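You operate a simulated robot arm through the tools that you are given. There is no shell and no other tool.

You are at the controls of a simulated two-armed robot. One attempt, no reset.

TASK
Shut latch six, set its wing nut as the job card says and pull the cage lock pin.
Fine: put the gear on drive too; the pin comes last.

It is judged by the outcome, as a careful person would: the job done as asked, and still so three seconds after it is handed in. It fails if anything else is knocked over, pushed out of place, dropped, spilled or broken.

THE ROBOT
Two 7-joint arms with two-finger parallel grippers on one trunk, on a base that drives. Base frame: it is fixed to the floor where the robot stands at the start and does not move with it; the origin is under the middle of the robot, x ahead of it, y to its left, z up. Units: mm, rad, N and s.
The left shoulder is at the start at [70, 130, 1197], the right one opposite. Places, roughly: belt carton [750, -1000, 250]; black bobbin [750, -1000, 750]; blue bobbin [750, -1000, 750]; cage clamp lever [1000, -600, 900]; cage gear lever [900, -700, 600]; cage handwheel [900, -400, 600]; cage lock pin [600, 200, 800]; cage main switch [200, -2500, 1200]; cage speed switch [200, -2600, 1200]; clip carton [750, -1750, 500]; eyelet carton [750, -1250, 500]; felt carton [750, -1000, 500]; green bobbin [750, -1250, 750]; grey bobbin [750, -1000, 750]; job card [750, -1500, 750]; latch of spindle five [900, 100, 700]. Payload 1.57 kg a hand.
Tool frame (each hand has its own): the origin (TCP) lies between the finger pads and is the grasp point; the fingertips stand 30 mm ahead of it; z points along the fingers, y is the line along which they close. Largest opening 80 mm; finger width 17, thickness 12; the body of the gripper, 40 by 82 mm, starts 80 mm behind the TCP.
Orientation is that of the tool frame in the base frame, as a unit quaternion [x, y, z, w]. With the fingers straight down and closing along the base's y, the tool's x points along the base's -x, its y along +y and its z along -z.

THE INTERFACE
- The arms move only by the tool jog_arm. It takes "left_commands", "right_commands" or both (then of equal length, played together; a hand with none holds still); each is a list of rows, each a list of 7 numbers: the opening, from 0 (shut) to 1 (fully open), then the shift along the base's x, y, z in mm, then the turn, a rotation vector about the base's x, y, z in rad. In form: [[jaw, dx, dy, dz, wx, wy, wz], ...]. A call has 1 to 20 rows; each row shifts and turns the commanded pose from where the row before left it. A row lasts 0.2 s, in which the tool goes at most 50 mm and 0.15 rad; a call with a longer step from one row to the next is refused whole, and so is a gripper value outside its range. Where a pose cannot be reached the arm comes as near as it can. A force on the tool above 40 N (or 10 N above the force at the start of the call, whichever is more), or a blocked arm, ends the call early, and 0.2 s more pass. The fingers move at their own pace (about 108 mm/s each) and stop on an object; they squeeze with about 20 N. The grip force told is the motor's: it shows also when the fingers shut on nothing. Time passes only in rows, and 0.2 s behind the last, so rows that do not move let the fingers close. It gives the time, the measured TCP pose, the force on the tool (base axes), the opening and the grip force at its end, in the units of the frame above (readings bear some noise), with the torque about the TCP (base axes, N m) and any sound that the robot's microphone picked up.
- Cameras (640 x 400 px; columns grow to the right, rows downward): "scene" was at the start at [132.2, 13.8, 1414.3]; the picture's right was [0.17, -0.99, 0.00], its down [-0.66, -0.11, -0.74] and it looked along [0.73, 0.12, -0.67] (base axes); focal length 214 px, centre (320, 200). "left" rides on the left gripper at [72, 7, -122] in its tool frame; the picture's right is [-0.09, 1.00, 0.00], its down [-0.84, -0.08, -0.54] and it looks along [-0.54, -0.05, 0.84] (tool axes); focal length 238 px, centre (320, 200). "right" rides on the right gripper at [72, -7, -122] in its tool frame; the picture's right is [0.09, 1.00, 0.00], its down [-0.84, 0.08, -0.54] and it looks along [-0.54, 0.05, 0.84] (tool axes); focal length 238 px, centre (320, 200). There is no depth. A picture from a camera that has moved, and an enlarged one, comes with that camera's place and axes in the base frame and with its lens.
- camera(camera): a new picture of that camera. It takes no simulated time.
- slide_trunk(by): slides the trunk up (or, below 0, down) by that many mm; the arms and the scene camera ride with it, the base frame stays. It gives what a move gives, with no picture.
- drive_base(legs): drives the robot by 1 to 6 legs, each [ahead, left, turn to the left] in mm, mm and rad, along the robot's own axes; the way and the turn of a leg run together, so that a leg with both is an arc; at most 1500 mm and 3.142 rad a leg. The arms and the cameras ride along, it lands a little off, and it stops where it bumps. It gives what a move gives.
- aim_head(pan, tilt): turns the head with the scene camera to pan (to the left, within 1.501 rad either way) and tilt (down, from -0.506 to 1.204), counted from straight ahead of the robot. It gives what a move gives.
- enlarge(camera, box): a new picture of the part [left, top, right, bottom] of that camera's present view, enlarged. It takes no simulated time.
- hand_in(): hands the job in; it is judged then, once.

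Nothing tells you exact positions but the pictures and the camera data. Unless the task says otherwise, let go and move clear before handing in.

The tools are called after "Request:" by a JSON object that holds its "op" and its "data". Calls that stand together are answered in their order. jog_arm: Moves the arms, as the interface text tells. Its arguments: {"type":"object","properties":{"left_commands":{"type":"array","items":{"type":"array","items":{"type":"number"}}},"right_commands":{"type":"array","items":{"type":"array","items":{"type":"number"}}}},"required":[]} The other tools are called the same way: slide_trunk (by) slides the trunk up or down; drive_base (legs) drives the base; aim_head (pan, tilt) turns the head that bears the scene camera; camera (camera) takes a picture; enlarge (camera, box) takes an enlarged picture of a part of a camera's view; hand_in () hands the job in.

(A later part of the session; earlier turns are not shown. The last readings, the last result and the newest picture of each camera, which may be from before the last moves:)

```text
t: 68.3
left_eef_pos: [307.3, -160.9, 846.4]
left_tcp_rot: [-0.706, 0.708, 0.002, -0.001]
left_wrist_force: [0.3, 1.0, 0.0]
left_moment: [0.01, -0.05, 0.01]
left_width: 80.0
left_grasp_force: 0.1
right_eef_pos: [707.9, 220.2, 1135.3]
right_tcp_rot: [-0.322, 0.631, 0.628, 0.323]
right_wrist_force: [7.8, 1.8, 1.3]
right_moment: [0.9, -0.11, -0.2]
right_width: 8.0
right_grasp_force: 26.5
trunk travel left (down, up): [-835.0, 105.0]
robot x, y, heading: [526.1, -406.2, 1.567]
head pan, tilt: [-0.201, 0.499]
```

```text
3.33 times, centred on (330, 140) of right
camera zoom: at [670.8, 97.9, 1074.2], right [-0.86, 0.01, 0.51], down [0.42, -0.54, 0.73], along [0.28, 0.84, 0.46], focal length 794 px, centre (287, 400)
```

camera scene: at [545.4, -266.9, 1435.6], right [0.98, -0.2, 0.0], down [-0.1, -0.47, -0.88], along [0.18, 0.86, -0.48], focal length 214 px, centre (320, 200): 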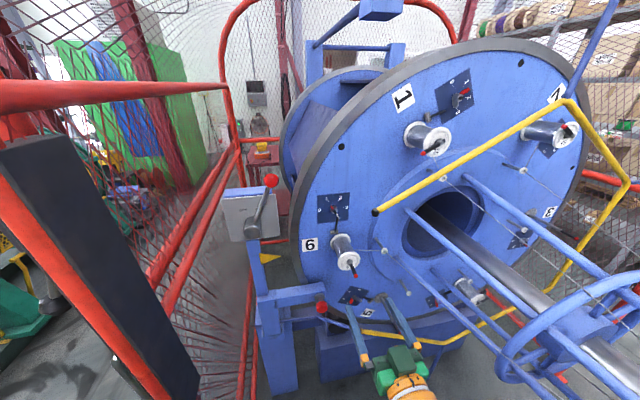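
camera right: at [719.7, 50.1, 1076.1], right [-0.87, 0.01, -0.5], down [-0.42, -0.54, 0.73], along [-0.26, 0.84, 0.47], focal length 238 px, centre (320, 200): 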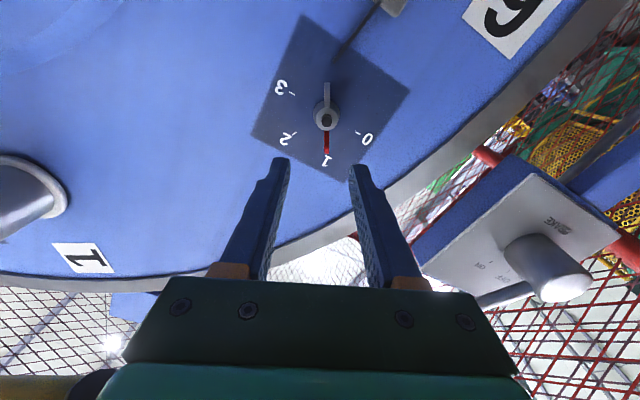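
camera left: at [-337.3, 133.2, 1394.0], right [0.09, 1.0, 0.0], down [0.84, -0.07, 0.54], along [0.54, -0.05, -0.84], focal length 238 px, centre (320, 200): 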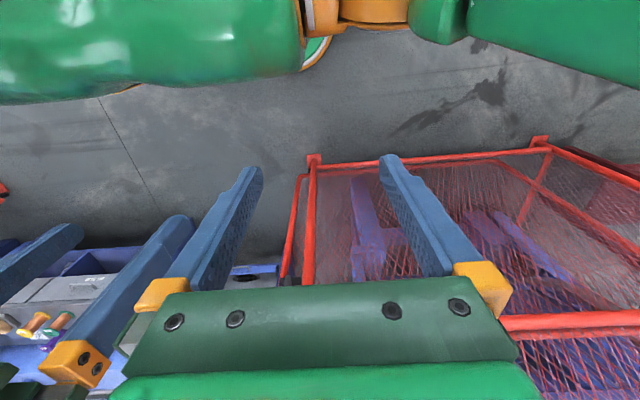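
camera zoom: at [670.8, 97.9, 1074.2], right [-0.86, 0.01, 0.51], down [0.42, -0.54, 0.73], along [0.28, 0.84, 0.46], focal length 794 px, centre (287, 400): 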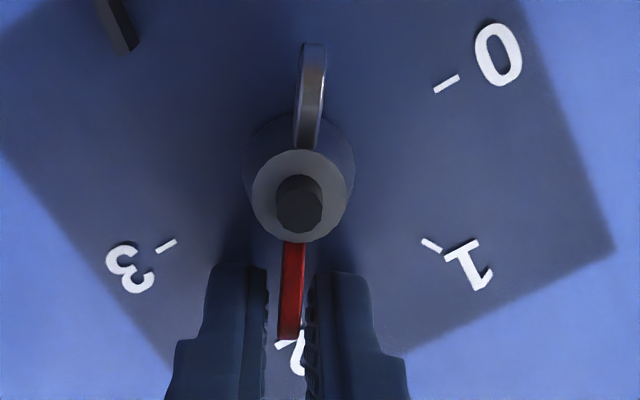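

Symmetric now: ticks 3 and 1 lie level either side, so the wing is on 2. Opening and backing straight out, then checking.

Request:
{"op": "jog_arm", "data": {"right_commands": [[0.4, 0, 0, 0, 0, 0, 0], [0.4, 0, 0, 0, 0, 0, 0], [0.4, 0, -15, 0, 0, 0, 0], [0.4, 0, -30, 0, 0, 0, 0], [0.4, 0, -40, 0, 0, 0, 0], [0.4, 0, -40, 0, 0, 0, 0], [0.4, 0, -30, 0, 0, 0, 0]]}}

Request:
{"op": "enlarge", "data": {"camera": "right", "box": [260, 80, 400, 200]}}

Request:
{"op": "enlarge", "data": {"camera": "scene", "box": [290, 170, 380, 300]}}

```text
t: 69.9
left_eef_pos: [303.2, -160.2, 845.2]
left_tcp_rot: [-0.706, 0.708, -0.001, 0.0]
left_wrist_force: [1.1, 0.4, -0.4]
left_moment: [-0.02, 0.0, -0.02]
left_width: 80.1
left_grasp_force: 0.1
right_eef_pos: [705.1, 67.5, 1140.3]
right_tcp_rot: [-0.325, 0.627, 0.626, 0.331]
right_wrist_force: [0.2, -0.2, 0.6]
right_moment: [0.0, 0.0, -0.05]
right_width: 32.0
right_grasp_force: 0.0
trunk travel left (down, up): [-835.0, 105.0]
robot x, y, heading: [525.8, -405.1, 1.566]
head pan, tilt: [-0.201, 0.499]
```

```text
3.33 times, centred on (330, 140) of right
camera zoom: at [668.0, -55.9, 1077.3], right [-0.87, 0.01, 0.49], down [0.41, -0.55, 0.73], along [0.27, 0.84, 0.47], focal length 794 px, centre (287, 400)
```

zoom: 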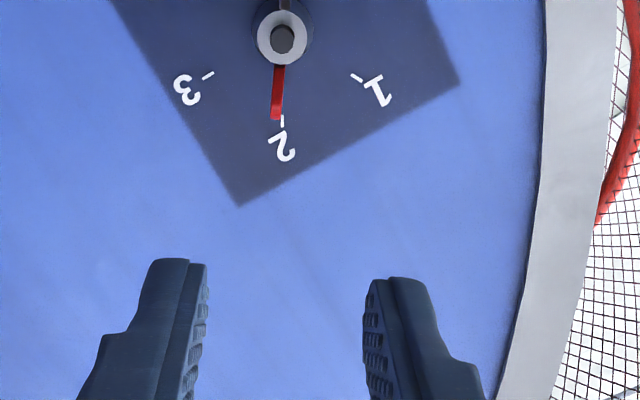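

```text
3.08 times, centred on (335, 235) of scene
camera zoom: at [545.3, -266.1, 1435.5], right [0.98, -0.2, 0.0], down [-0.1, -0.47, -0.88], along [0.18, 0.86, -0.48], focal length 660 px, centre (274, 92)
```

zoom: 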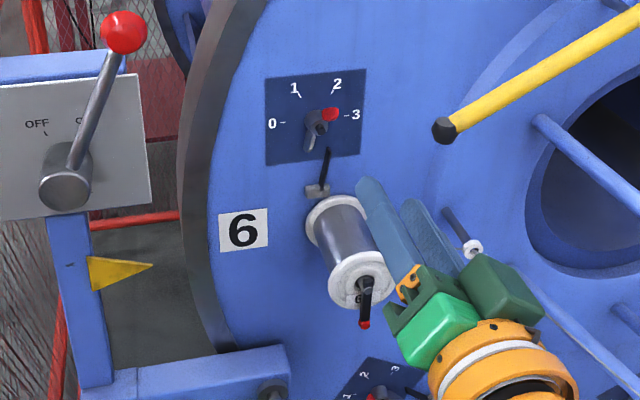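

The latch is right. The red wing looks a few degrees past 2 (the fingers had tilted it slightly). Let me measure from a closer zoom.

Request:
{"op": "jog_arm", "data": {"right_commands": [[0.4, 5, 30, -35, 0, 0, 0], [0.4, 5, 20, -25, 0, 0, 0]]}}

Request:
{"op": "enlarge", "data": {"camera": "right", "box": [270, 90, 360, 170]}}

Request:
{"op": "enlarge", "data": {"camera": "scene", "box": [315, 190, 355, 225]}}

```text
t: 70.5
left_eef_pos: [303.3, -159.6, 845.9]
left_tcp_rot: [-0.706, 0.708, 0.0, -0.001]
left_wrist_force: [0.2, -0.2, 0.3]
left_moment: [-0.02, 0.01, 0.01]
left_width: 80.1
left_grasp_force: 0.0
right_eef_pos: [713.2, 119.2, 1073.5]
right_tcp_rot: [-0.321, 0.631, 0.627, 0.324]
right_wrist_force: [-0.3, 0.6, -0.4]
right_moment: [0.0, -0.02, 0.03]
right_width: 32.0
right_grasp_force: 0.1
trunk travel left (down, up): [-835.0, 105.0]
robot x, y, heading: [526.8, -405.4, 1.569]
head pan, tilt: [-0.201, 0.499]
```

```text
5.00 times, centred on (315, 130) of right
camera zoom: at [675.4, -4.8, 1013.4], right [-0.86, 0.01, 0.51], down [0.42, -0.54, 0.73], along [0.28, 0.84, 0.46], focal length 1192 px, centre (345, 550)
```

zoom: 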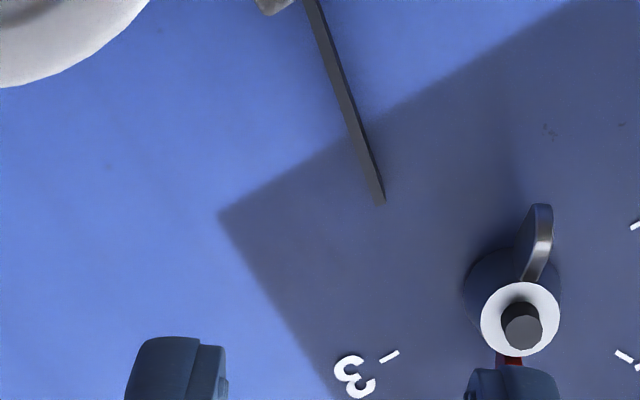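

```text
11.43 times, centred on (335, 208) of scene
camera zoom: at [546.2, -264.0, 1435.3], right [0.98, -0.2, 0.0], down [-0.1, -0.47, -0.88], along [0.18, 0.86, -0.48], focal length 2451 px, centre (149, 114)
```

zoom: 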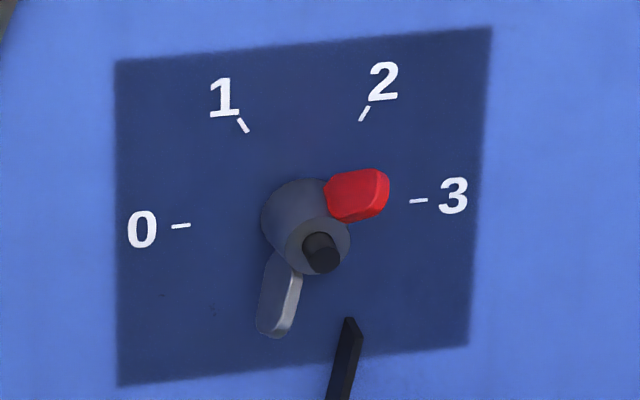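

The tool's roll when gripped flat gives the wing angle: it ended at 54°, while tick 2 is at 60°. I'll regrasp with the tool at 60° so that closing aligns the wing onto 2.

Request:
{"op": "jog_arm", "data": {"right_commands": [[0.45, -3, 0, 22, 0, -0.05, 0], [0.45, -3, 16, 22, 0, -0.051, 0], [0.45, -2.7, 20, 19.5, 0, 0, 0], [0.45, 0, 20, 0, 0, 0, 0]]}}

Request:
{"op": "enlarge", "data": {"camera": "right", "box": [260, 80, 400, 200]}}

```text
t: 71.5
left_eef_pos: [303.5, -160.5, 845.5]
left_tcp_rot: [-0.706, 0.708, 0.0, -0.001]
left_wrist_force: [0.6, -0.4, 0.5]
left_moment: [0.0, 0.01, -0.03]
left_width: 80.1
left_grasp_force: 0.1
right_eef_pos: [705.9, 174.4, 1139.1]
right_tcp_rot: [-0.353, 0.614, 0.61, 0.356]
right_wrist_force: [-0.7, 0.7, 0.3]
right_moment: [0.01, -0.01, -0.02]
right_width: 36.1
right_grasp_force: 0.0
trunk travel left (down, up): [-835.0, 105.0]
robot x, y, heading: [525.9, -404.3, 1.567]
head pan, tilt: [-0.201, 0.499]
```

```text
3.33 times, centred on (330, 140) of right
camera zoom: at [674.6, 50.7, 1074.7], right [-0.91, 0.01, 0.41], down [0.35, -0.54, 0.77], along [0.23, 0.84, 0.49], focal length 794 px, centre (287, 400)
```

zoom: 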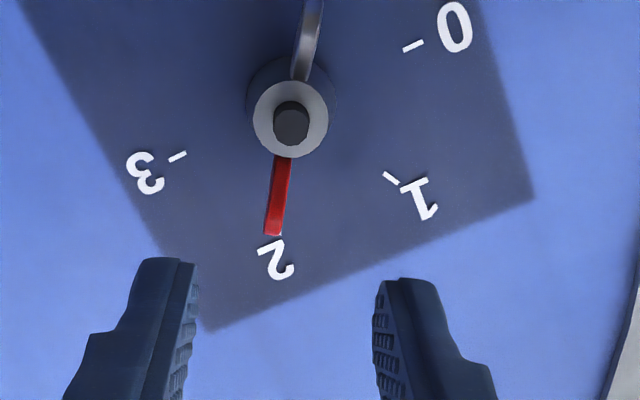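

Careful geometry: the wing was exactly at 120° (=1) before, and is now ~56°, i.e. about 4° past 2. With the tool now at 60°, gripping will bring it onto 2.

Request:
{"op": "jog_arm", "data": {"right_commands": [[0.45, -0.9, 16, -3, 0, 0, 0], [0.45, 0, 16, 0, 0, 0, 0], [0.45, 0, 15, 0, 0, 0, 0], [0, 0, 0, 0, 0, 0, 0], [0, 0, 0, 0, 0, 0, 0], [0, 0, 0, 0, 0, 0, 0]]}}

Request:
{"op": "enlarge", "data": {"camera": "right", "box": [260, 80, 400, 200]}}

```text
t: 72.9
left_eef_pos: [303.7, -159.5, 844.8]
left_tcp_rot: [-0.706, 0.708, 0.0, 0.0]
left_wrist_force: [-1.1, -0.4, -0.9]
left_moment: [-0.01, 0.0, 0.01]
left_width: 80.0
left_grasp_force: 0.0
right_eef_pos: [706.8, 220.4, 1136.3]
right_tcp_rot: [-0.353, 0.613, 0.61, 0.355]
right_wrist_force: [1.5, 0.0, -2.0]
right_moment: [0.46, -0.11, 0.13]
right_width: 7.9
right_grasp_force: 27.3
trunk travel left (down, up): [-835.0, 105.0]
robot x, y, heading: [526.1, -404.1, 1.568]
head pan, tilt: [-0.201, 0.499]
```

```text
3.33 times, centred on (330, 140) of right
camera zoom: at [674.6, 96.8, 1071.5], right [-0.91, 0.01, 0.42], down [0.35, -0.54, 0.77], along [0.23, 0.84, 0.49], focal length 794 px, centre (287, 400)
```

zoom: 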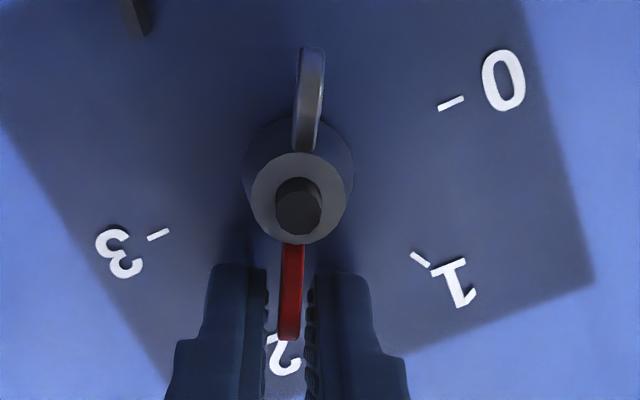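

Wing now measures ≈ 61°, on 2. Opening and backing off, then re-checking.

Request:
{"op": "jog_arm", "data": {"right_commands": [[0.4, 0, 0, 0, 0, 0, 0], [0.4, 0, 0, 0, 0, 0, 0], [0.4, 0, -15, 0, 0, 0, 0], [0.4, 0, -30, 0, 0, 0, 0]]}}

Request:
{"op": "enlarge", "data": {"camera": "right", "box": [260, 80, 400, 200]}}

Request:
{"op": "jog_arm", "data": {"right_commands": [[0.4, 0, -40, 0, 0, -0.13, 0], [0.4, 0, -40, -20, 0, -0.13, 0], [0.4, -10, -40, -40, 0, -0.13, 0], [0.4, -10, -30, -40, 0, -0.13, 0]]}}

Request:
{"op": "enlarge", "data": {"camera": "scene", "box": [315, 190, 355, 225]}}

Request:
{"op": "camera", "data": {"camera": "right"}}

```text
t: 73.9
left_eef_pos: [302.0, -160.5, 844.1]
left_tcp_rot: [-0.706, 0.708, 0.0, 0.0]
left_wrist_force: [-0.9, 0.0, 0.0]
left_moment: [0.0, -0.04, 0.0]
left_width: 80.1
left_grasp_force: 0.0
right_eef_pos: [704.9, 172.8, 1137.2]
right_tcp_rot: [-0.353, 0.613, 0.61, 0.357]
right_wrist_force: [-0.4, -0.5, -0.5]
right_moment: [-0.05, -0.03, 0.03]
right_width: 32.0
right_grasp_force: 0.1
trunk travel left (down, up): [-835.0, 105.0]
robot x, y, heading: [523.8, -409.4, 1.571]
head pan, tilt: [-0.201, 0.499]
```

```text
3.33 times, centred on (330, 140) of right
camera zoom: at [674.2, 49.9, 1072.0], right [-0.91, 0.0, 0.41], down [0.35, -0.54, 0.77], along [0.23, 0.84, 0.49], focal length 794 px, centre (287, 400)
```

zoom: 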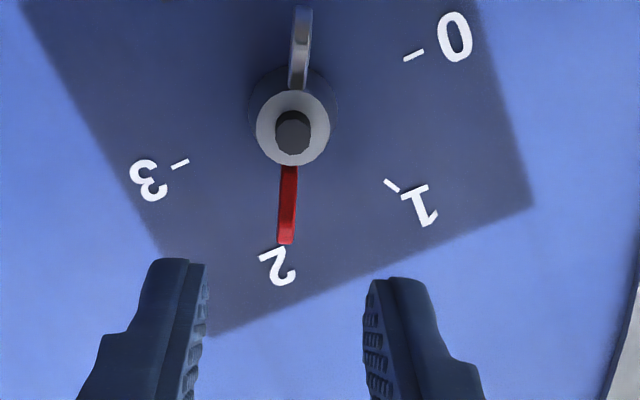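

```text
refused: row 3 steps farther than a row can; nothing moved
```

```text
11.43 times, centred on (335, 208) of scene
camera zoom: at [545.2, -266.7, 1435.6], right [0.98, -0.2, 0.0], down [-0.1, -0.47, -0.88], along [0.18, 0.86, -0.48], focal length 2451 px, centre (149, 114)
```

zoom: 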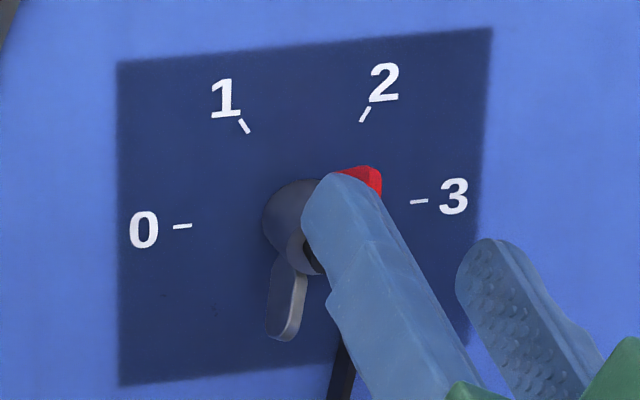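

```text
taken
camera right: at [674.2, 49.9, 1072.0], right [-0.91, 0.0, 0.41], down [0.35, -0.54, 0.77], along [0.23, 0.84, 0.49], focal length 238 px, centre (320, 200)
```

right: 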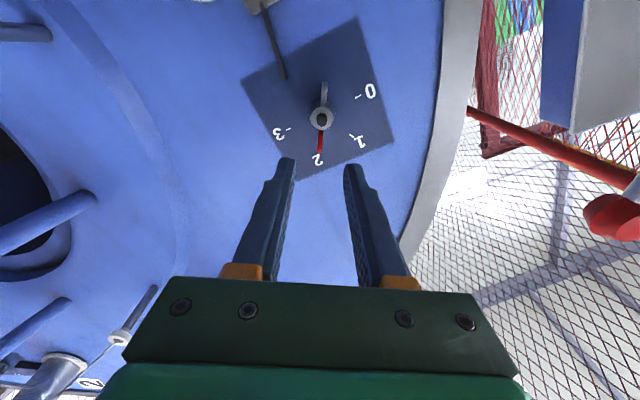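

The wing sits on 2. Next the gear: retract the right hand, back out of the gap and turn to face +x toward the gear panel.

Request:
{"op": "jog_arm", "data": {"right_commands": [[0.4, 0, -40, 0, 0, -0.13, 0], [0.4, 0, -40, -10, 0, -0.13, 0], [0.4, 0, -40, -25, 0, -0.13, 0], [0.4, 0, -30, -35, 0, -0.13, 0], [0.4, 0, -30, -35, 0, 0, 0]]}}

Request:
{"op": "enlarge", "data": {"camera": "scene", "box": [315, 190, 355, 225]}}

Request:
{"op": "drive_base", "data": {"legs": [[-300, 0, 0], [0, 250, 0], [0, 0, -1.571]]}}

Request:
{"op": "aim_head", "data": {"pan": 0.0, "tilt": 0.7}}

Request:
{"op": "camera", "data": {"camera": "scene"}}

```text
t: 75.1
left_eef_pos: [302.7, -162.2, 845.4]
left_tcp_rot: [-0.706, 0.709, 0.001, 0.001]
left_wrist_force: [-0.7, 0.1, -0.5]
left_moment: [0.04, -0.02, 0.03]
left_width: 80.2
left_grasp_force: 0.0
right_eef_pos: [705.4, -4.9, 1033.8]
right_tcp_rot: [-0.498, 0.5, 0.499, 0.503]
right_wrist_force: [0.0, 0.0, -0.7]
right_moment: [0.03, -0.02, 0.01]
right_width: 32.2
right_grasp_force: 0.0
trunk travel left (down, up): [-835.0, 105.0]
robot x, y, heading: [530.0, -400.2, 1.571]
head pan, tilt: [-0.201, 0.499]
```

```text
11.43 times, centred on (335, 208) of scene
camera zoom: at [545.2, -266.7, 1435.6], right [0.98, -0.2, 0.0], down [-0.1, -0.47, -0.88], along [0.18, 0.86, -0.48], focal length 2451 px, centre (149, 114)
```

zoom: 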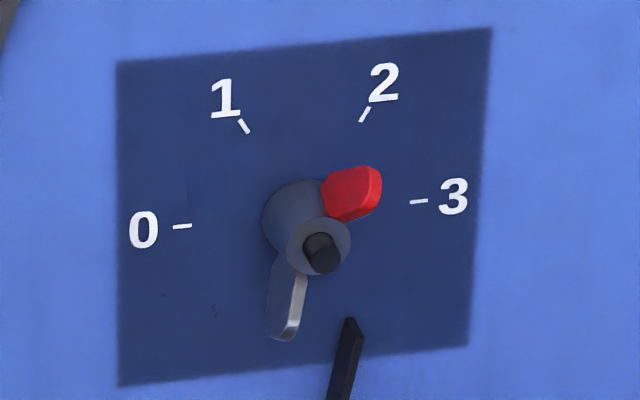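

```text
t: 77.3
left_eef_pos: [301.2, -461.0, 845.3]
left_tcp_rot: [0.707, -0.707, -0.001, -0.001]
left_wrist_force: [1.0, 0.1, 0.2]
left_moment: [0.0, 0.02, 0.02]
left_width: 80.0
left_grasp_force: 0.2
right_eef_pos: [703.3, -303.6, 1033.1]
right_tcp_rot: [-0.498, 0.5, 0.499, 0.502]
right_wrist_force: [-0.1, -0.2, -0.4]
right_moment: [0.03, -0.01, 0.02]
right_width: 32.0
right_grasp_force: 0.1
trunk travel left (down, up): [-835.0, 105.0]
robot x, y, heading: [527.5, -702.9, 1.576]
head pan, tilt: [-0.201, 0.499]
stopped in leg 1: the robot was blocked; the commanded pose is now the measured one
```

```text
t: 78.1
left_eef_pos: [301.6, -459.7, 845.8]
left_tcp_rot: [-0.707, 0.708, 0.0, 0.0]
left_wrist_force: [0.6, 0.7, 0.4]
left_moment: [-0.01, 0.0, -0.01]
left_width: 80.2
left_grasp_force: 0.1
right_eef_pos: [703.2, -303.1, 1033.2]
right_tcp_rot: [-0.499, 0.5, 0.499, 0.501]
right_wrist_force: [0.6, -0.4, 0.4]
right_moment: [0.03, -0.01, -0.01]
right_width: 31.6
right_grasp_force: 0.1
trunk travel left (down, up): [-835.0, 105.0]
robot x, y, heading: [524.4, -706.6, 1.57]
head pan, tilt: [0.0, 0.7]
```

```text
taken
camera scene: at [525.1, -568.5, 1417.7], right [1.0, 0.0, 0.0], down [0.0, -0.64, -0.77], along [0.0, 0.77, -0.64], focal length 214 px, centre (320, 200)
```

scene: 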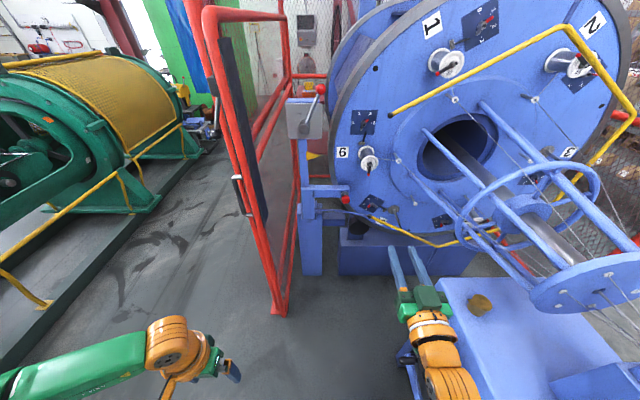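

The robot reports being blocked right at the end of the backward leg — probably my base or elbow touched the bench corner or the handwheel. I'll look before moving on.

Request:
{"op": "aim_head", "data": {"pan": -1.2, "tilt": 0.6}}

Request:
{"op": "camera", "data": {"camera": "scene"}}

```text
t: 79.5
left_eef_pos: [300.7, -459.9, 845.1]
left_tcp_rot: [-0.707, 0.708, 0.0, 0.0]
left_wrist_force: [-0.3, -0.1, 0.5]
left_moment: [0.0, 0.01, 0.03]
left_width: 80.1
left_grasp_force: 0.2
right_eef_pos: [704.2, -303.1, 1033.1]
right_tcp_rot: [-0.499, 0.5, 0.499, 0.501]
right_wrist_force: [0.0, -0.1, -0.5]
right_moment: [0.01, -0.02, 0.0]
right_width: 32.3
right_grasp_force: 0.0
trunk travel left (down, up): [-835.0, 105.0]
robot x, y, heading: [522.8, -704.5, 1.569]
head pan, tilt: [-1.201, 0.6]
```

```text
taken
camera scene: at [607.4, -621.4, 1426.3], right [0.36, -0.93, 0.0], down [-0.53, -0.2, -0.83], along [0.77, 0.3, -0.56], focal length 214 px, centre (320, 200)
```

scene: 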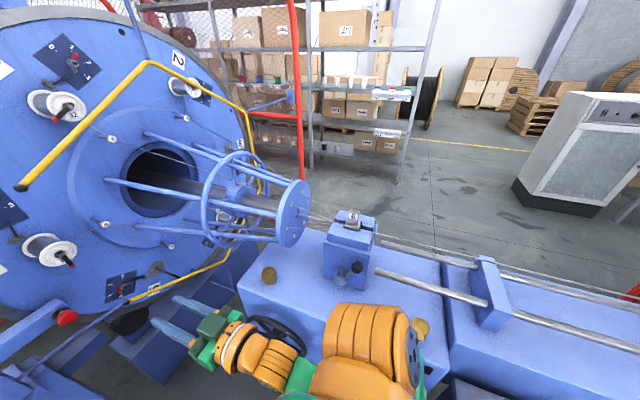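

The right elbow hangs close to the box front. I'll move directly away from it (robot's left, −x), then check the box.

Request:
{"op": "drive_base", "data": {"legs": [[0, 300, 0]]}}

Request:
{"op": "camera", "data": {"camera": "scene"}}

```text
t: 81.6
left_eef_pos: [-6.7, -461.8, 845.5]
left_tcp_rot: [0.709, -0.705, -0.001, 0.001]
left_wrist_force: [1.0, 0.1, -0.6]
left_moment: [0.0, 0.0, 0.01]
left_width: 80.0
left_grasp_force: 0.0
right_eef_pos: [395.8, -303.1, 1032.8]
right_tcp_rot: [-0.499, 0.5, 0.502, 0.5]
right_wrist_force: [-0.3, 0.8, -0.8]
right_moment: [0.01, 0.03, 0.02]
right_width: 32.2
right_grasp_force: 0.1
trunk travel left (down, up): [-835.0, 105.0]
robot x, y, heading: [222.4, -702.9, 1.576]
head pan, tilt: [-1.201, 0.6]
```

```text
taken
camera scene: at [302.1, -621.7, 1426.2], right [0.36, -0.93, 0.0], down [-0.53, -0.21, -0.82], along [0.77, 0.3, -0.57], focal length 214 px, centre (320, 200)
```

scene: 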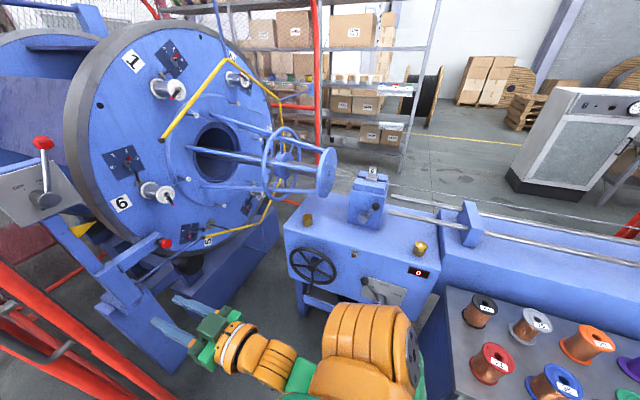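

Request:
{"op": "enlarge", "data": {"camera": "scene", "box": [280, 170, 450, 330]}}

Request:
{"op": "drive_base", "data": {"legs": [[0, 0, -1.571]]}}

Request:
{"op": "aim_head", "data": {"pan": 0.0, "tilt": 0.6}}

Request:
{"op": "camera", "data": {"camera": "scene"}}

```text
2.50 times, centred on (365, 250) of scene
camera zoom: at [302.1, -621.7, 1426.2], right [0.36, -0.93, 0.0], down [-0.53, -0.21, -0.82], along [0.77, 0.3, -0.57], focal length 536 px, centre (208, 75)
```

zoom: 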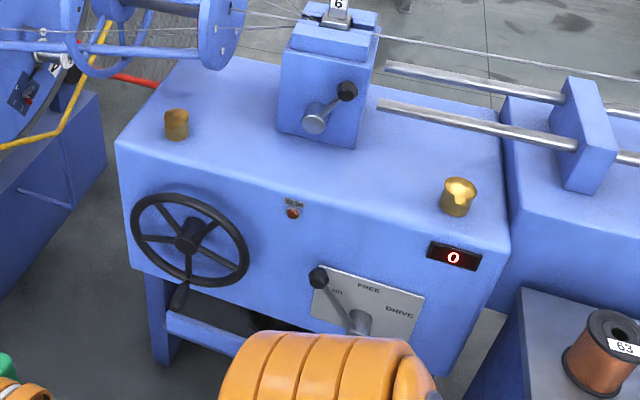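

```text
t: 85.8
left_eef_pos: [458.1, -477.0, 844.7]
left_tcp_rot: [-0.007, 1.0, 0.001, 0.001]
left_wrist_force: [-0.4, -0.2, 0.2]
left_moment: [0.01, 0.0, -0.01]
left_width: 80.3
left_grasp_force: 0.0
right_eef_pos: [621.3, -877.0, 1033.3]
right_tcp_rot: [-0.004, 0.707, 0.004, 0.707]
right_wrist_force: [0.1, -0.2, -0.6]
right_moment: [-0.01, 0.01, 0.02]
right_width: 31.9
right_grasp_force: 0.0
trunk travel left (down, up): [-835.0, 105.0]
robot x, y, heading: [217.1, -706.8, 0.01]
head pan, tilt: [-1.201, 0.6]
```

```text
t: 87.2
left_eef_pos: [457.9, -476.5, 845.9]
left_tcp_rot: [-0.006, 1.0, 0.0, 0.0]
left_wrist_force: [-0.5, 0.7, -0.2]
left_moment: [0.01, 0.01, 0.02]
left_width: 80.0
left_grasp_force: 0.1
right_eef_pos: [621.1, -876.7, 1033.7]
right_tcp_rot: [-0.005, 0.707, 0.004, 0.707]
right_wrist_force: [-0.4, 1.1, -0.5]
right_moment: [-0.01, 0.0, 0.01]
right_width: 31.9
right_grasp_force: 0.1
trunk travel left (down, up): [-835.0, 105.0]
robot x, y, heading: [218.2, -703.2, 0.009]
head pan, tilt: [0.0, 0.6]
```

```text
taken
camera scene: at [356.6, -702.3, 1426.3], right [0.01, -1.0, 0.0], down [-0.56, -0.01, -0.83], along [0.82, 0.01, -0.56], focal length 214 px, centre (320, 200)
```

scene: 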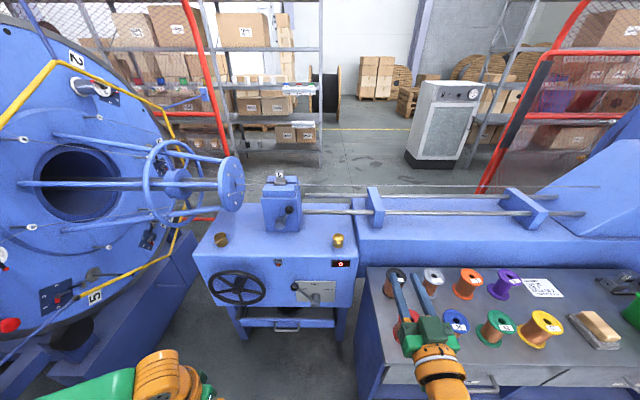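

All bobbins still stand and wheel and lever are unchanged. Zooming on the gear panel.

Request:
{"op": "enlarge", "data": {"camera": "scene", "box": [190, 220, 370, 330]}}

Request:
{"op": "enlarge", "data": {"camera": "scene", "box": [270, 255, 350, 315]}}

Request:
{"op": "camera", "data": {"camera": "left"}}

Request:
{"op": "camera", "data": {"camera": "right"}}

```text
3.56 times, centred on (280, 275) of scene
camera zoom: at [356.6, -702.3, 1426.3], right [0.01, -1.0, 0.0], down [-0.56, -0.01, -0.83], along [0.82, 0.01, -0.56], focal length 763 px, centre (462, -67)
```

zoom: 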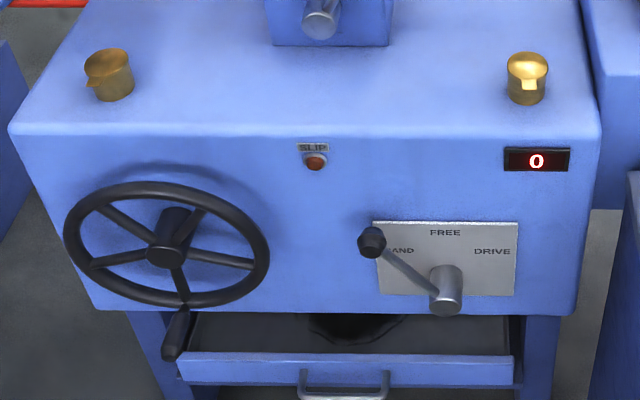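

```text
6.67 times, centred on (310, 285) of scene
camera zoom: at [356.6, -702.3, 1426.3], right [0.01, -1.0, 0.0], down [-0.56, -0.01, -0.83], along [0.82, 0.01, -0.56], focal length 1430 px, centre (387, -367)
```

zoom: 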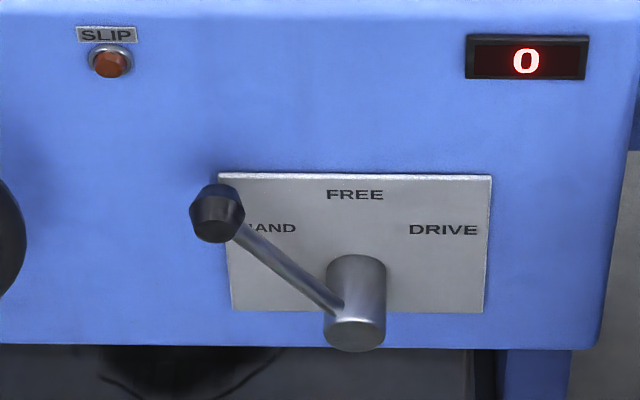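

```text
taken
camera left: at [385.5, -470.1, 967.8], right [0.08, 1.0, 0.0], down [0.84, -0.07, 0.54], along [0.54, -0.04, -0.84], focal length 238 px, centre (320, 200)
```

left: 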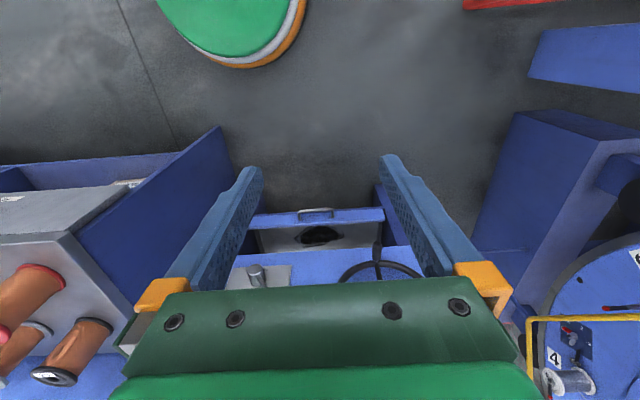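

```text
taken
camera right: at [499.0, -886.5, 961.6], right [-0.01, 1.0, -0.09], down [-0.54, 0.07, 0.84], along [0.84, 0.06, 0.54], focal length 238 px, centre (320, 200)
```

right: 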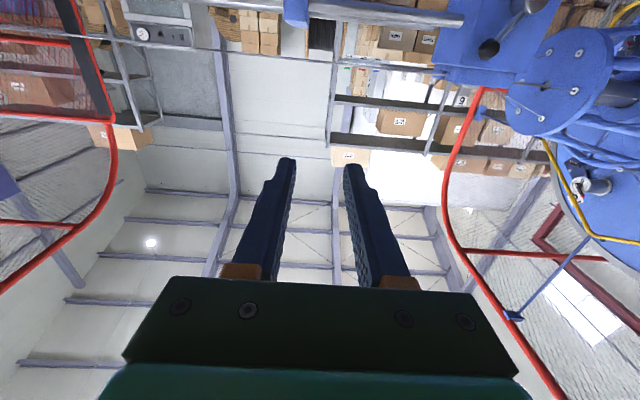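

Gear positions are HAND – FREE – DRIVE, the lever is at HAND: hub ≈ (850, −682, 560), knob ≈ (850, −599, 677). I'll use the left hand for it (right side is bench), so first fold the right hand back down beside me.

Request:
{"op": "jog_arm", "data": {"right_commands": [[0.4, -15, 0, -18, 0, 0.1428, 0], [0.4, -15, 0, -18, 0, 0.1428, 0], [0.4, -15, 0, -18, 0, 0.1428, 0], [0.4, -15, 0, -18, 0, 0.1428, 0], [0.4, -15, 0, -18, 0, 0.1428, 0], [0.4, -15, 0, -18, 0, 0.1428, 0], [0.4, -15, 0, -18, 0, 0.1428, 0], [0.4, -15, 0, -18, 0, 0.1428, 0], [0.4, -15, 0, -18, 0, 0.1428, 0], [0.4, -15, 0, -18, 0, 0.1428, 0], [0.4, -15, 0, -18, 0, 0.1428, 0]]}}

Request:
{"op": "camera", "data": {"camera": "scene"}}

```text
t: 89.6
left_eef_pos: [459.9, -476.8, 844.1]
left_tcp_rot: [-0.006, 1.0, -0.001, 0.001]
left_wrist_force: [0.1, 0.1, 0.7]
left_moment: [-0.01, 0.01, -0.01]
left_width: 80.0
left_grasp_force: 0.1
right_eef_pos: [467.7, -876.7, 820.2]
right_tcp_rot: [0.0, 1.0, 0.006, 0.001]
right_wrist_force: [0.3, -0.2, -0.1]
right_moment: [0.0, 0.0, -0.02]
right_width: 31.8
right_grasp_force: 0.2
right hand out of reach, approached as far as the arm can: row 3, 4
trunk travel left (down, up): [-835.0, 105.0]
robot x, y, heading: [220.2, -707.3, 0.009]
head pan, tilt: [0.0, 0.6]
```

```text
taken
camera scene: at [357.1, -702.3, 1426.3], right [0.01, -1.0, 0.0], down [-0.57, -0.01, -0.82], along [0.82, 0.01, -0.57], focal length 214 px, centre (320, 200)
```

scene: 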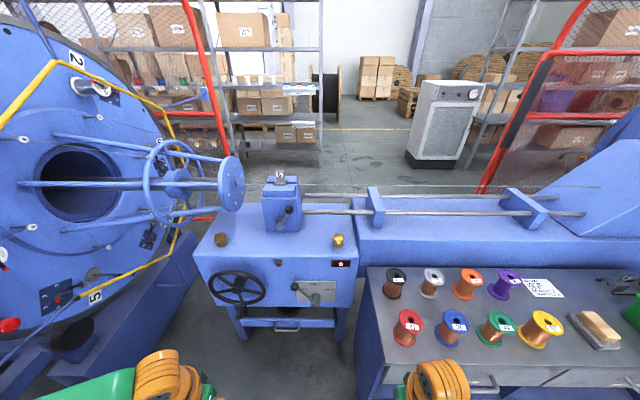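

Right hand is tucked in front of me. Lower the trunk by 350 mm and shift 80 mm right so the left hand faces the lever.

Request:
{"op": "slide_trunk", "data": {"by": -350}}

Request:
{"op": "drive_base", "data": {"legs": [[0, -70, 0]]}}

Request:
{"op": "jog_arm", "data": {"left_commands": [[1, 12, 0, 18, 0, -0.1428, 0], [1, 12, 0, 18, 0, -0.1428, 0], [1, 12, 0, 18, 0, -0.1428, 0], [1, 12, 0, 18, 0, -0.1428, 0], [1, 12, 0, 18, 0, -0.1428, 0], [1, 12, 0, 18, 0, -0.1428, 0], [1, 12, 0, 18, 0, -0.1428, 0], [1, 12, 0, 18, 0, -0.1428, 0], [1, 12, 0, 18, 0, -0.1428, 0], [1, 12, 0, 18, 0, -0.1428, 0], [1, 12, 0, 18, 0, -0.1428, 0]]}}

Request:
{"op": "camera", "data": {"camera": "left"}}

Request:
{"op": "camera", "data": {"camera": "scene"}}

```text
t: 93.0
left_eef_pos: [458.8, -475.8, 494.9]
left_tcp_rot: [-0.007, 1.0, 0.0, 0.0]
left_wrist_force: [-0.8, -0.4, 0.4]
left_moment: [0.03, -0.04, 0.01]
left_width: 80.1
left_grasp_force: 0.0
right_eef_pos: [468.6, -876.3, 469.0]
right_tcp_rot: [0.0, 1.0, 0.006, 0.001]
right_wrist_force: [-0.5, 0.3, 0.6]
right_moment: [0.03, 0.02, 0.02]
right_width: 32.1
right_grasp_force: 0.0
trunk travel left (down, up): [-485.0, 455.0]
robot x, y, heading: [219.8, -704.9, 0.016]
head pan, tilt: [0.0, 0.6]
```

```text
t: 94.0
left_eef_pos: [459.4, -545.3, 495.7]
left_tcp_rot: [-0.006, 1.0, 0.0, 0.0]
left_wrist_force: [0.5, 0.2, 0.0]
left_moment: [-0.01, 0.0, -0.03]
left_width: 80.0
left_grasp_force: 0.1
right_eef_pos: [468.7, -945.9, 470.6]
right_tcp_rot: [0.0, 1.0, 0.005, 0.001]
right_wrist_force: [-0.2, -0.8, -0.4]
right_moment: [0.02, 0.02, -0.01]
right_width: 32.1
right_grasp_force: 0.1
trunk travel left (down, up): [-485.0, 455.0]
robot x, y, heading: [220.2, -773.8, 0.016]
head pan, tilt: [0.0, 0.6]
```

```text
t: 96.4
left_eef_pos: [519.0, -539.0, 554.2]
left_tcp_rot: [-0.005, 0.96, -0.002, 0.281]
left_wrist_force: [0.0, -0.7, -0.1]
left_moment: [0.03, 0.03, 0.02]
left_width: 80.0
left_grasp_force: 0.1
left hand out of reach, approached as far as the arm can: row 3, 4, 5, 6, 7, 8, 9, 10, 11
right_eef_pos: [468.5, -945.5, 468.7]
right_tcp_rot: [0.0, 1.0, 0.005, 0.001]
right_wrist_force: [0.3, 0.3, 0.0]
right_moment: [0.0, -0.03, 0.01]
right_width: 32.0
right_grasp_force: 0.1
trunk travel left (down, up): [-485.0, 455.0]
robot x, y, heading: [219.8, -772.8, 0.01]
head pan, tilt: [0.0, 0.6]
```

```text
taken
camera left: at [392.4, -533.3, 618.6], right [0.07, 1.0, 0.04], down [0.41, -0.07, 0.91], along [0.91, -0.04, -0.42], focal length 238 px, centre (320, 200)
```

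left: 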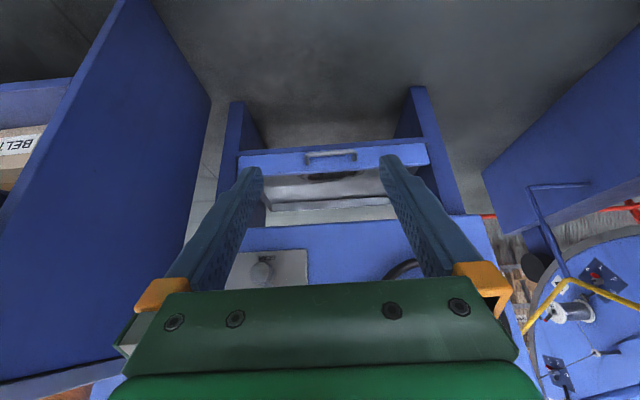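

```text
taken
camera scene: at [357.4, -770.7, 1076.3], right [0.01, -1.0, 0.0], down [-0.56, -0.01, -0.83], along [0.82, 0.01, -0.56], focal length 214 px, centre (320, 200)
```

scene: 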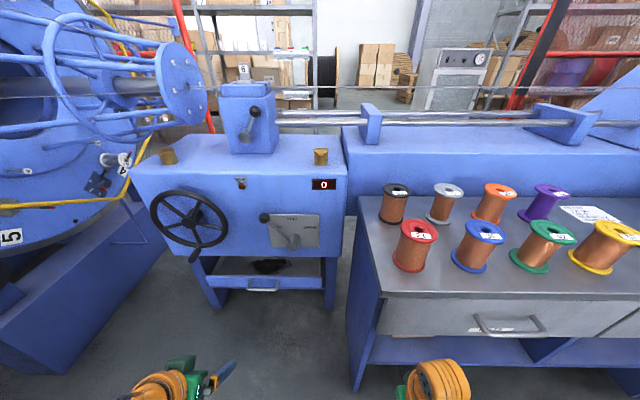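

The left hand stopped part-way in pitch (inner reach limit). I'll extend it further out so the pose becomes reachable.

Request:
{"op": "jog_arm", "data": {"left_commands": [[1, 25, -10, 0, 0, 0, 0], [1, 25, -10, 0, 0, 0, 0], [1, 25, -10, 0, 0, 0, 0], [1, 0, 0, 0, 0, 0, 0]]}}

Request:
{"op": "camera", "data": {"camera": "left"}}

```text
t: 97.4
left_eef_pos: [596.5, -570.4, 552.1]
left_tcp_rot: [-0.006, 0.959, -0.002, 0.282]
left_wrist_force: [0.4, 0.3, 0.1]
left_moment: [-0.01, -0.03, 0.01]
left_width: 80.2
left_grasp_force: 0.0
right_eef_pos: [467.3, -945.1, 470.2]
right_tcp_rot: [-0.001, 1.0, 0.005, 0.0]
right_wrist_force: [0.2, 0.0, -0.6]
right_moment: [0.0, -0.02, 0.02]
right_width: 32.3
right_grasp_force: 0.2
trunk travel left (down, up): [-485.0, 455.0]
robot x, y, heading: [218.4, -775.0, 0.013]
head pan, tilt: [0.0, 0.6]
```

```text
taken
camera left: at [468.9, -563.8, 617.1], right [0.07, 1.0, 0.04], down [0.41, -0.07, 0.91], along [0.91, -0.04, -0.42], focal length 238 px, centre (320, 200)
```

left: 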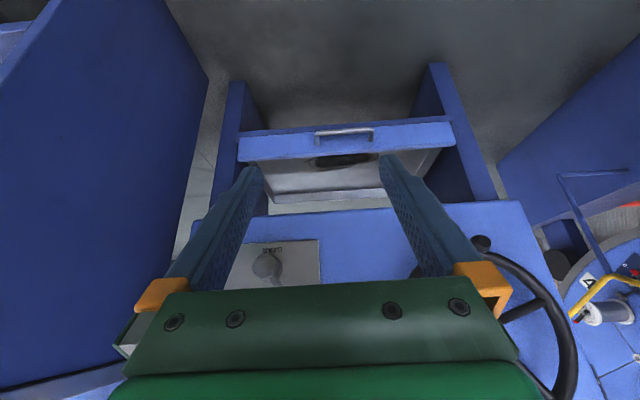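

Moves start from the measured pose, so I'll continue the pitch from here.

Request:
{"op": "jog_arm", "data": {"left_commands": [[1, 5, 0, 15, 0, -0.142, 0], [1, 5, 0, 15, 0, -0.142, 0], [1, 5, 0, 15, 0, -0.142, 0], [1, 5, 0, 15, 0, -0.142, 0], [1, 5, 0, 15, 0, -0.142, 0], [1, 5, 0, 15, 0, -0.142, 0], [1, 5, 0, 10, 0, -0.142, 0]]}}

Request:
{"op": "camera", "data": {"camera": "left"}}

Request:
{"op": "camera", "data": {"camera": "scene"}}

```text
t: 99.0
left_eef_pos: [605.1, -570.1, 574.4]
left_tcp_rot: [0.006, 0.927, -0.027, 0.375]
left_wrist_force: [-1.2, -0.2, -0.1]
left_moment: [0.0, -0.02, 0.0]
left_width: 80.1
left_grasp_force: 0.0
left hand out of reach, approached as far as the arm can: row 2, 3, 4, 5, 6, 7
right_eef_pos: [469.0, -944.8, 470.1]
right_tcp_rot: [0.0, 1.0, 0.005, 0.001]
right_wrist_force: [0.2, -0.3, 0.6]
right_moment: [0.03, 0.0, -0.03]
right_width: 32.2
right_grasp_force: 0.1
trunk travel left (down, up): [-485.0, 455.0]
robot x, y, heading: [214.5, -775.4, 0.01]
head pan, tilt: [0.0, 0.6]
```

```text
taken
camera left: at [467.3, -556.6, 612.5], right [0.1, 1.0, 0.02], down [0.22, -0.04, 0.97], along [0.97, -0.09, -0.23], focal length 238 px, centre (320, 200)
```

left: 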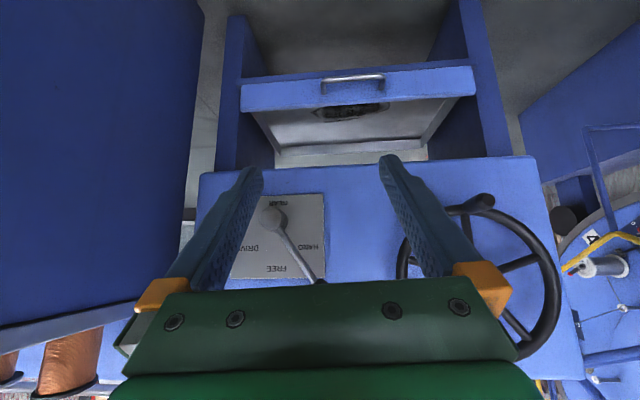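

```text
taken
camera scene: at [357.4, -770.6, 1076.3], right [0.01, -1.0, 0.0], down [-0.56, -0.01, -0.83], along [0.82, 0.01, -0.56], focal length 214 px, centre (320, 200)
```

scene: 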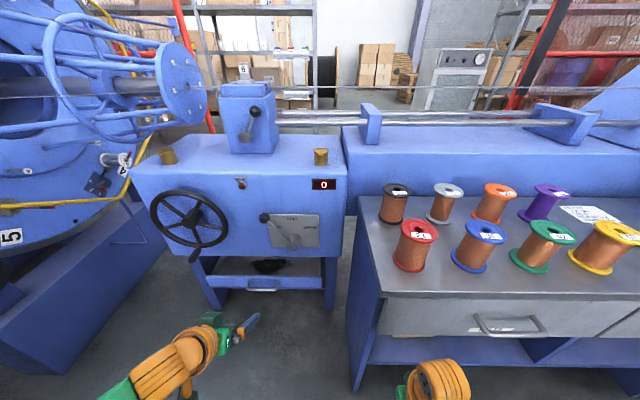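

Still limited at this height; the right arm managed it higher relative to the shoulder, so raise the left hand while pitching.

Request:
{"op": "jog_arm", "data": {"left_commands": [[1, 0, 0, 35, 0, 0, 0], [1, 0, 0, 35, 0, 0, 0], [1, 0, 0, 30, 0, -0.14, 0], [1, 0, 0, 10, 0, -0.14, 0], [1, 0, 0, 10, 0, -0.14, 0], [1, 0, 0, 10, 0, -0.14, 0], [1, 0, 0, 0, 0, -0.14, 0], [1, 0, 0, 0, 0, -0.1, 0]]}}

Request:
{"op": "camera", "data": {"camera": "scene"}}

```text
t: 100.8
left_eef_pos: [629.2, -551.6, 693.9]
left_tcp_rot: [0.021, 0.758, -0.029, 0.651]
left_wrist_force: [-0.4, 0.2, 0.4]
left_moment: [-0.03, 0.03, -0.03]
left_width: 80.1
left_grasp_force: 0.0
left hand out of reach, approached as far as the arm can: row 3, 4, 5, 6, 7, 8
right_eef_pos: [468.2, -945.6, 470.2]
right_tcp_rot: [0.0, 1.0, 0.005, 0.001]
right_wrist_force: [0.3, -0.6, 0.1]
right_moment: [0.02, 0.01, -0.03]
right_width: 32.2
right_grasp_force: 0.1
trunk travel left (down, up): [-485.0, 455.0]
robot x, y, heading: [220.7, -772.0, 0.014]
head pan, tilt: [0.0, 0.6]
```

```text
taken
camera scene: at [357.3, -770.7, 1076.3], right [0.01, -1.0, 0.0], down [-0.56, -0.01, -0.83], along [0.83, 0.01, -0.56], focal length 214 px, centre (320, 200)
```

scene: 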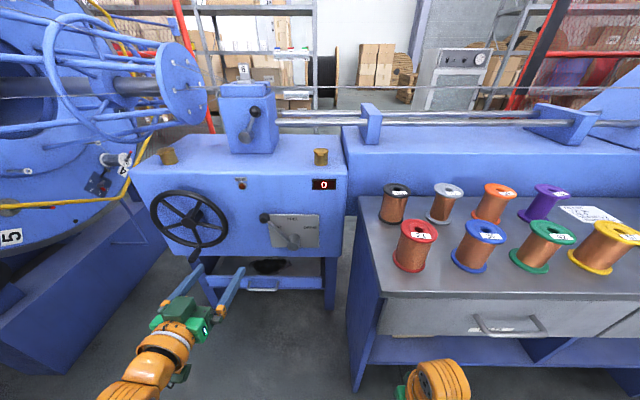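

Nearly horizontal now. Correcting the residual tilt, then looking with the left camera.

Request:
{"op": "jog_arm", "data": {"left_commands": [[1, 8, 0, 5, 0, -0.08, 0.035], [1, 8, 0, 5, 0, -0.08, 0.035], [1, 0, 0, 0, 0, 0, 0]]}}

Request:
{"op": "camera", "data": {"camera": "left"}}

Request:
{"op": "enlarge", "data": {"camera": "scene", "box": [240, 190, 340, 270]}}

```text
t: 101.6
left_eef_pos: [643.0, -518.1, 714.1]
left_tcp_rot: [-0.002, 0.704, -0.005, 0.71]
left_wrist_force: [0.0, 0.3, -0.1]
left_moment: [0.02, 0.03, 0.0]
left_width: 80.2
left_grasp_force: 0.0
left hand out of reach, approached as far as the arm can: row 1, 2
right_eef_pos: [468.1, -944.8, 470.1]
right_tcp_rot: [0.0, 1.0, 0.005, 0.001]
right_wrist_force: [-0.8, -0.6, 0.1]
right_moment: [-0.01, -0.01, 0.01]
right_width: 32.0
right_grasp_force: 0.0
trunk travel left (down, up): [-485.0, 455.0]
robot x, y, heading: [220.1, -771.8, 0.014]
head pan, tilt: [0.0, 0.6]
```

```text
taken
camera left: at [520.5, -511.7, 641.3], right [0.0, 1.0, 0.08], down [-0.55, -0.07, 0.83], along [0.84, -0.05, 0.55], focal length 238 px, centre (320, 200)
```

left: 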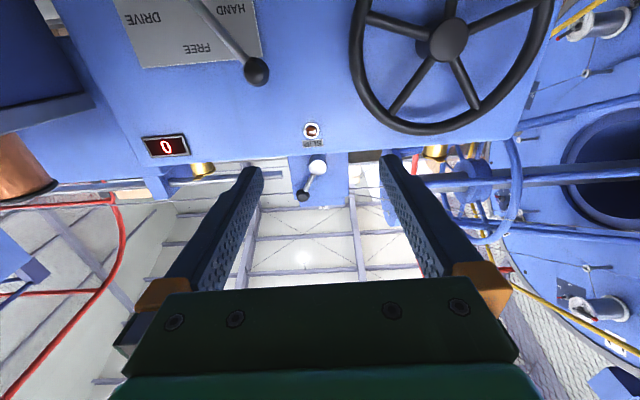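

```text
5.00 times, centred on (290, 230) of scene
camera zoom: at [357.4, -770.7, 1076.3], right [0.01, -1.0, 0.0], down [-0.56, -0.01, -0.83], along [0.82, 0.01, -0.56], focal length 1072 px, centre (470, 50)
```

zoom: 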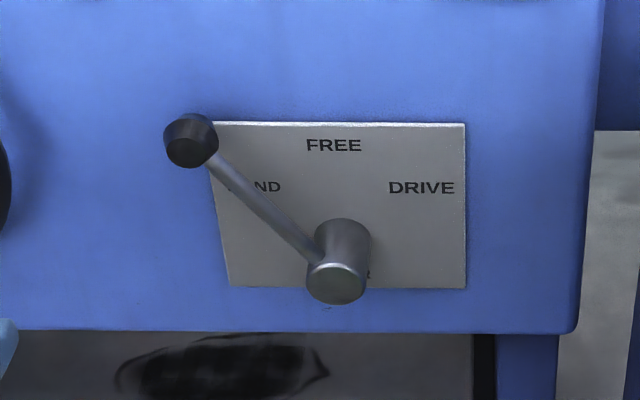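

Lever located: knob ≈ (865, −595, 662), hub ≈ (860, −678, 550), panel face x ≈ 904. I'll lower the trunk a little, drive 80 mm forward and line the open fingers up with the rod.

Request:
{"op": "slide_trunk", "data": {"by": -60}}

Request:
{"op": "drive_base", "data": {"legs": [[80, 0, 0]]}}

Request:
{"op": "jog_arm", "data": {"left_commands": [[0.65, 0, -30, -8, 0, 0, 0], [0.65, 0, -30, -8, 0, 0, 0], [0.65, 0, -30, -8, 0, 0, 0], [0.65, 0, -18, -8, 0, 0, 0]]}}

Request:
{"op": "camera", "data": {"camera": "left"}}

Request:
{"op": "camera", "data": {"camera": "scene"}}

```text
t: 102.6
left_eef_pos: [642.7, -519.4, 653.7]
left_tcp_rot: [-0.003, 0.704, -0.005, 0.71]
left_wrist_force: [0.3, 0.1, -0.2]
left_moment: [0.0, -0.02, 0.0]
left_width: 80.1
left_grasp_force: 0.0
right_eef_pos: [469.0, -945.3, 410.2]
right_tcp_rot: [0.0, 1.0, 0.004, 0.001]
right_wrist_force: [0.8, 0.4, -0.6]
right_moment: [-0.01, -0.03, 0.0]
right_width: 31.9
right_grasp_force: 0.0
trunk travel left (down, up): [-425.0, 515.0]
robot x, y, heading: [218.3, -771.7, 0.014]
head pan, tilt: [0.0, 0.6]
```

```text
t: 103.7
left_eef_pos: [722.3, -518.5, 653.4]
left_tcp_rot: [-0.002, 0.705, -0.005, 0.71]
left_wrist_force: [0.4, 0.1, 0.6]
left_moment: [0.01, 0.01, -0.01]
left_width: 80.0
left_grasp_force: 0.1
right_eef_pos: [548.7, -944.9, 408.9]
right_tcp_rot: [0.0, 1.0, 0.005, 0.0]
right_wrist_force: [-0.3, 0.8, 0.6]
right_moment: [-0.01, 0.01, 0.01]
right_width: 31.8
right_grasp_force: 0.0
trunk travel left (down, up): [-425.0, 515.0]
robot x, y, heading: [297.9, -768.7, 0.011]
head pan, tilt: [0.0, 0.6]
```

```text
t: 104.7
left_eef_pos: [721.5, -517.5, 653.9]
left_tcp_rot: [-0.003, 0.704, -0.005, 0.71]
left_wrist_force: [-0.3, -0.6, 0.5]
left_moment: [0.0, -0.03, 0.0]
left_width: 51.9
left_grasp_force: 0.1
left hand out of reach, approached as far as the arm can: row 1, 2, 3, 4
right_eef_pos: [547.6, -944.6, 409.4]
right_tcp_rot: [-0.001, 1.0, 0.006, 0.001]
right_wrist_force: [0.3, 1.2, 0.0]
right_moment: [-0.01, 0.0, 0.01]
right_width: 31.7
right_grasp_force: 0.1
trunk travel left (down, up): [-425.0, 515.0]
robot x, y, heading: [298.1, -773.1, 0.008]
head pan, tilt: [0.0, 0.6]
```

```text
taken
camera left: at [599.7, -510.8, 581.3], right [0.0, 1.0, 0.08], down [-0.55, -0.07, 0.83], along [0.84, -0.05, 0.55], focal length 238 px, centre (320, 200)
```

left: 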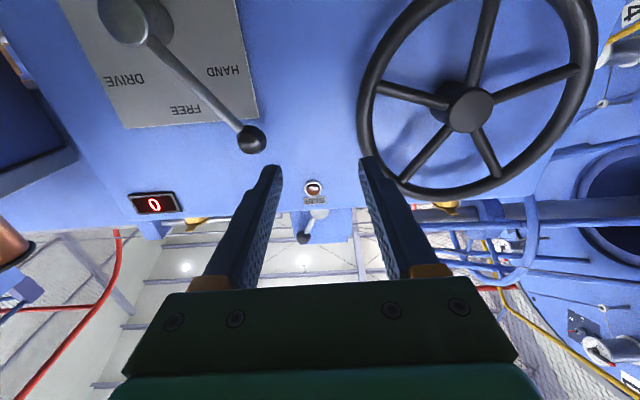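

```text
taken
camera scene: at [436.7, -769.7, 1016.3], right [0.01, -1.0, 0.0], down [-0.56, -0.01, -0.83], along [0.82, 0.01, -0.56], focal length 214 px, centre (320, 200)
```

scene: 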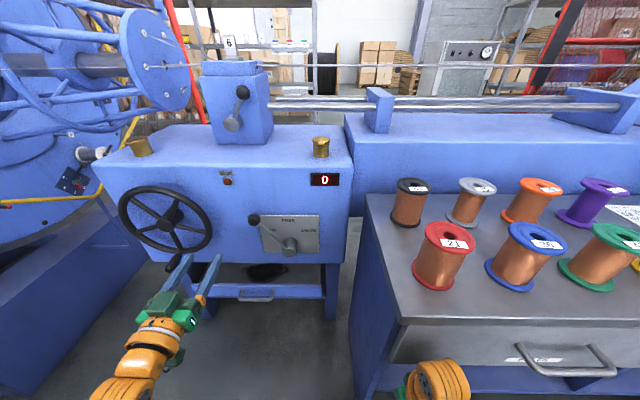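

The left arm is too folded here to move inward. I'll extend it forward a bit (staying short of the handwheel), then move sideways toward the lever.

Request:
{"op": "jog_arm", "data": {"left_commands": [[0.65, 30, -5, 0, 0, 0, 0], [0.65, 30, -5, 0, 0, 0, 0], [0.65, 0, -20, 0, 0, 0, 0], [0.65, 0, -25, -5, 0, 0, 0], [0.65, 0, -25, -10, 0, 0, 0], [0.65, 0, -20, -10, 0, 0, 0]]}}

Request:
{"op": "camera", "data": {"camera": "left"}}

```text
t: 106.0
left_eef_pos: [777.7, -511.5, 652.6]
left_tcp_rot: [-0.001, 0.705, -0.008, 0.71]
left_wrist_force: [0.3, -0.1, -0.3]
left_moment: [-0.01, 0.01, 0.0]
left_width: 51.9
left_grasp_force: 0.1
left hand out of reach, approached as far as the arm can: row 1, 2, 3, 4, 5, 6
right_eef_pos: [548.1, -943.3, 409.0]
right_tcp_rot: [0.0, 1.0, 0.005, 0.001]
right_wrist_force: [0.2, 0.7, 0.4]
right_moment: [-0.02, 0.01, 0.02]
right_width: 31.8
right_grasp_force: 0.0
trunk travel left (down, up): [-425.0, 515.0]
robot x, y, heading: [296.4, -773.2, 0.012]
head pan, tilt: [0.0, 0.6]
```

```text
taken
camera left: at [655.7, -506.0, 580.8], right [0.01, 1.0, 0.08], down [-0.55, -0.06, 0.83], along [0.84, -0.05, 0.55], focal length 238 px, centre (320, 200)
```

left: 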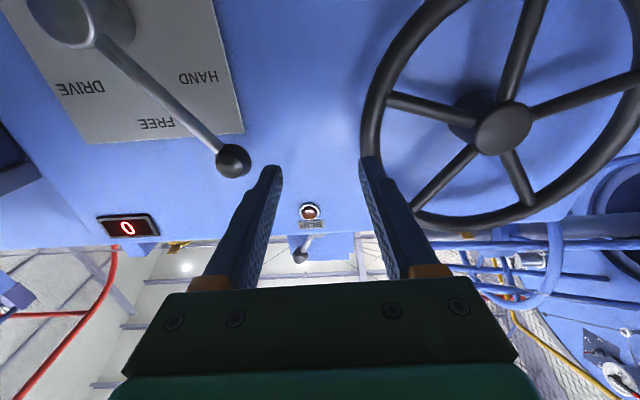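

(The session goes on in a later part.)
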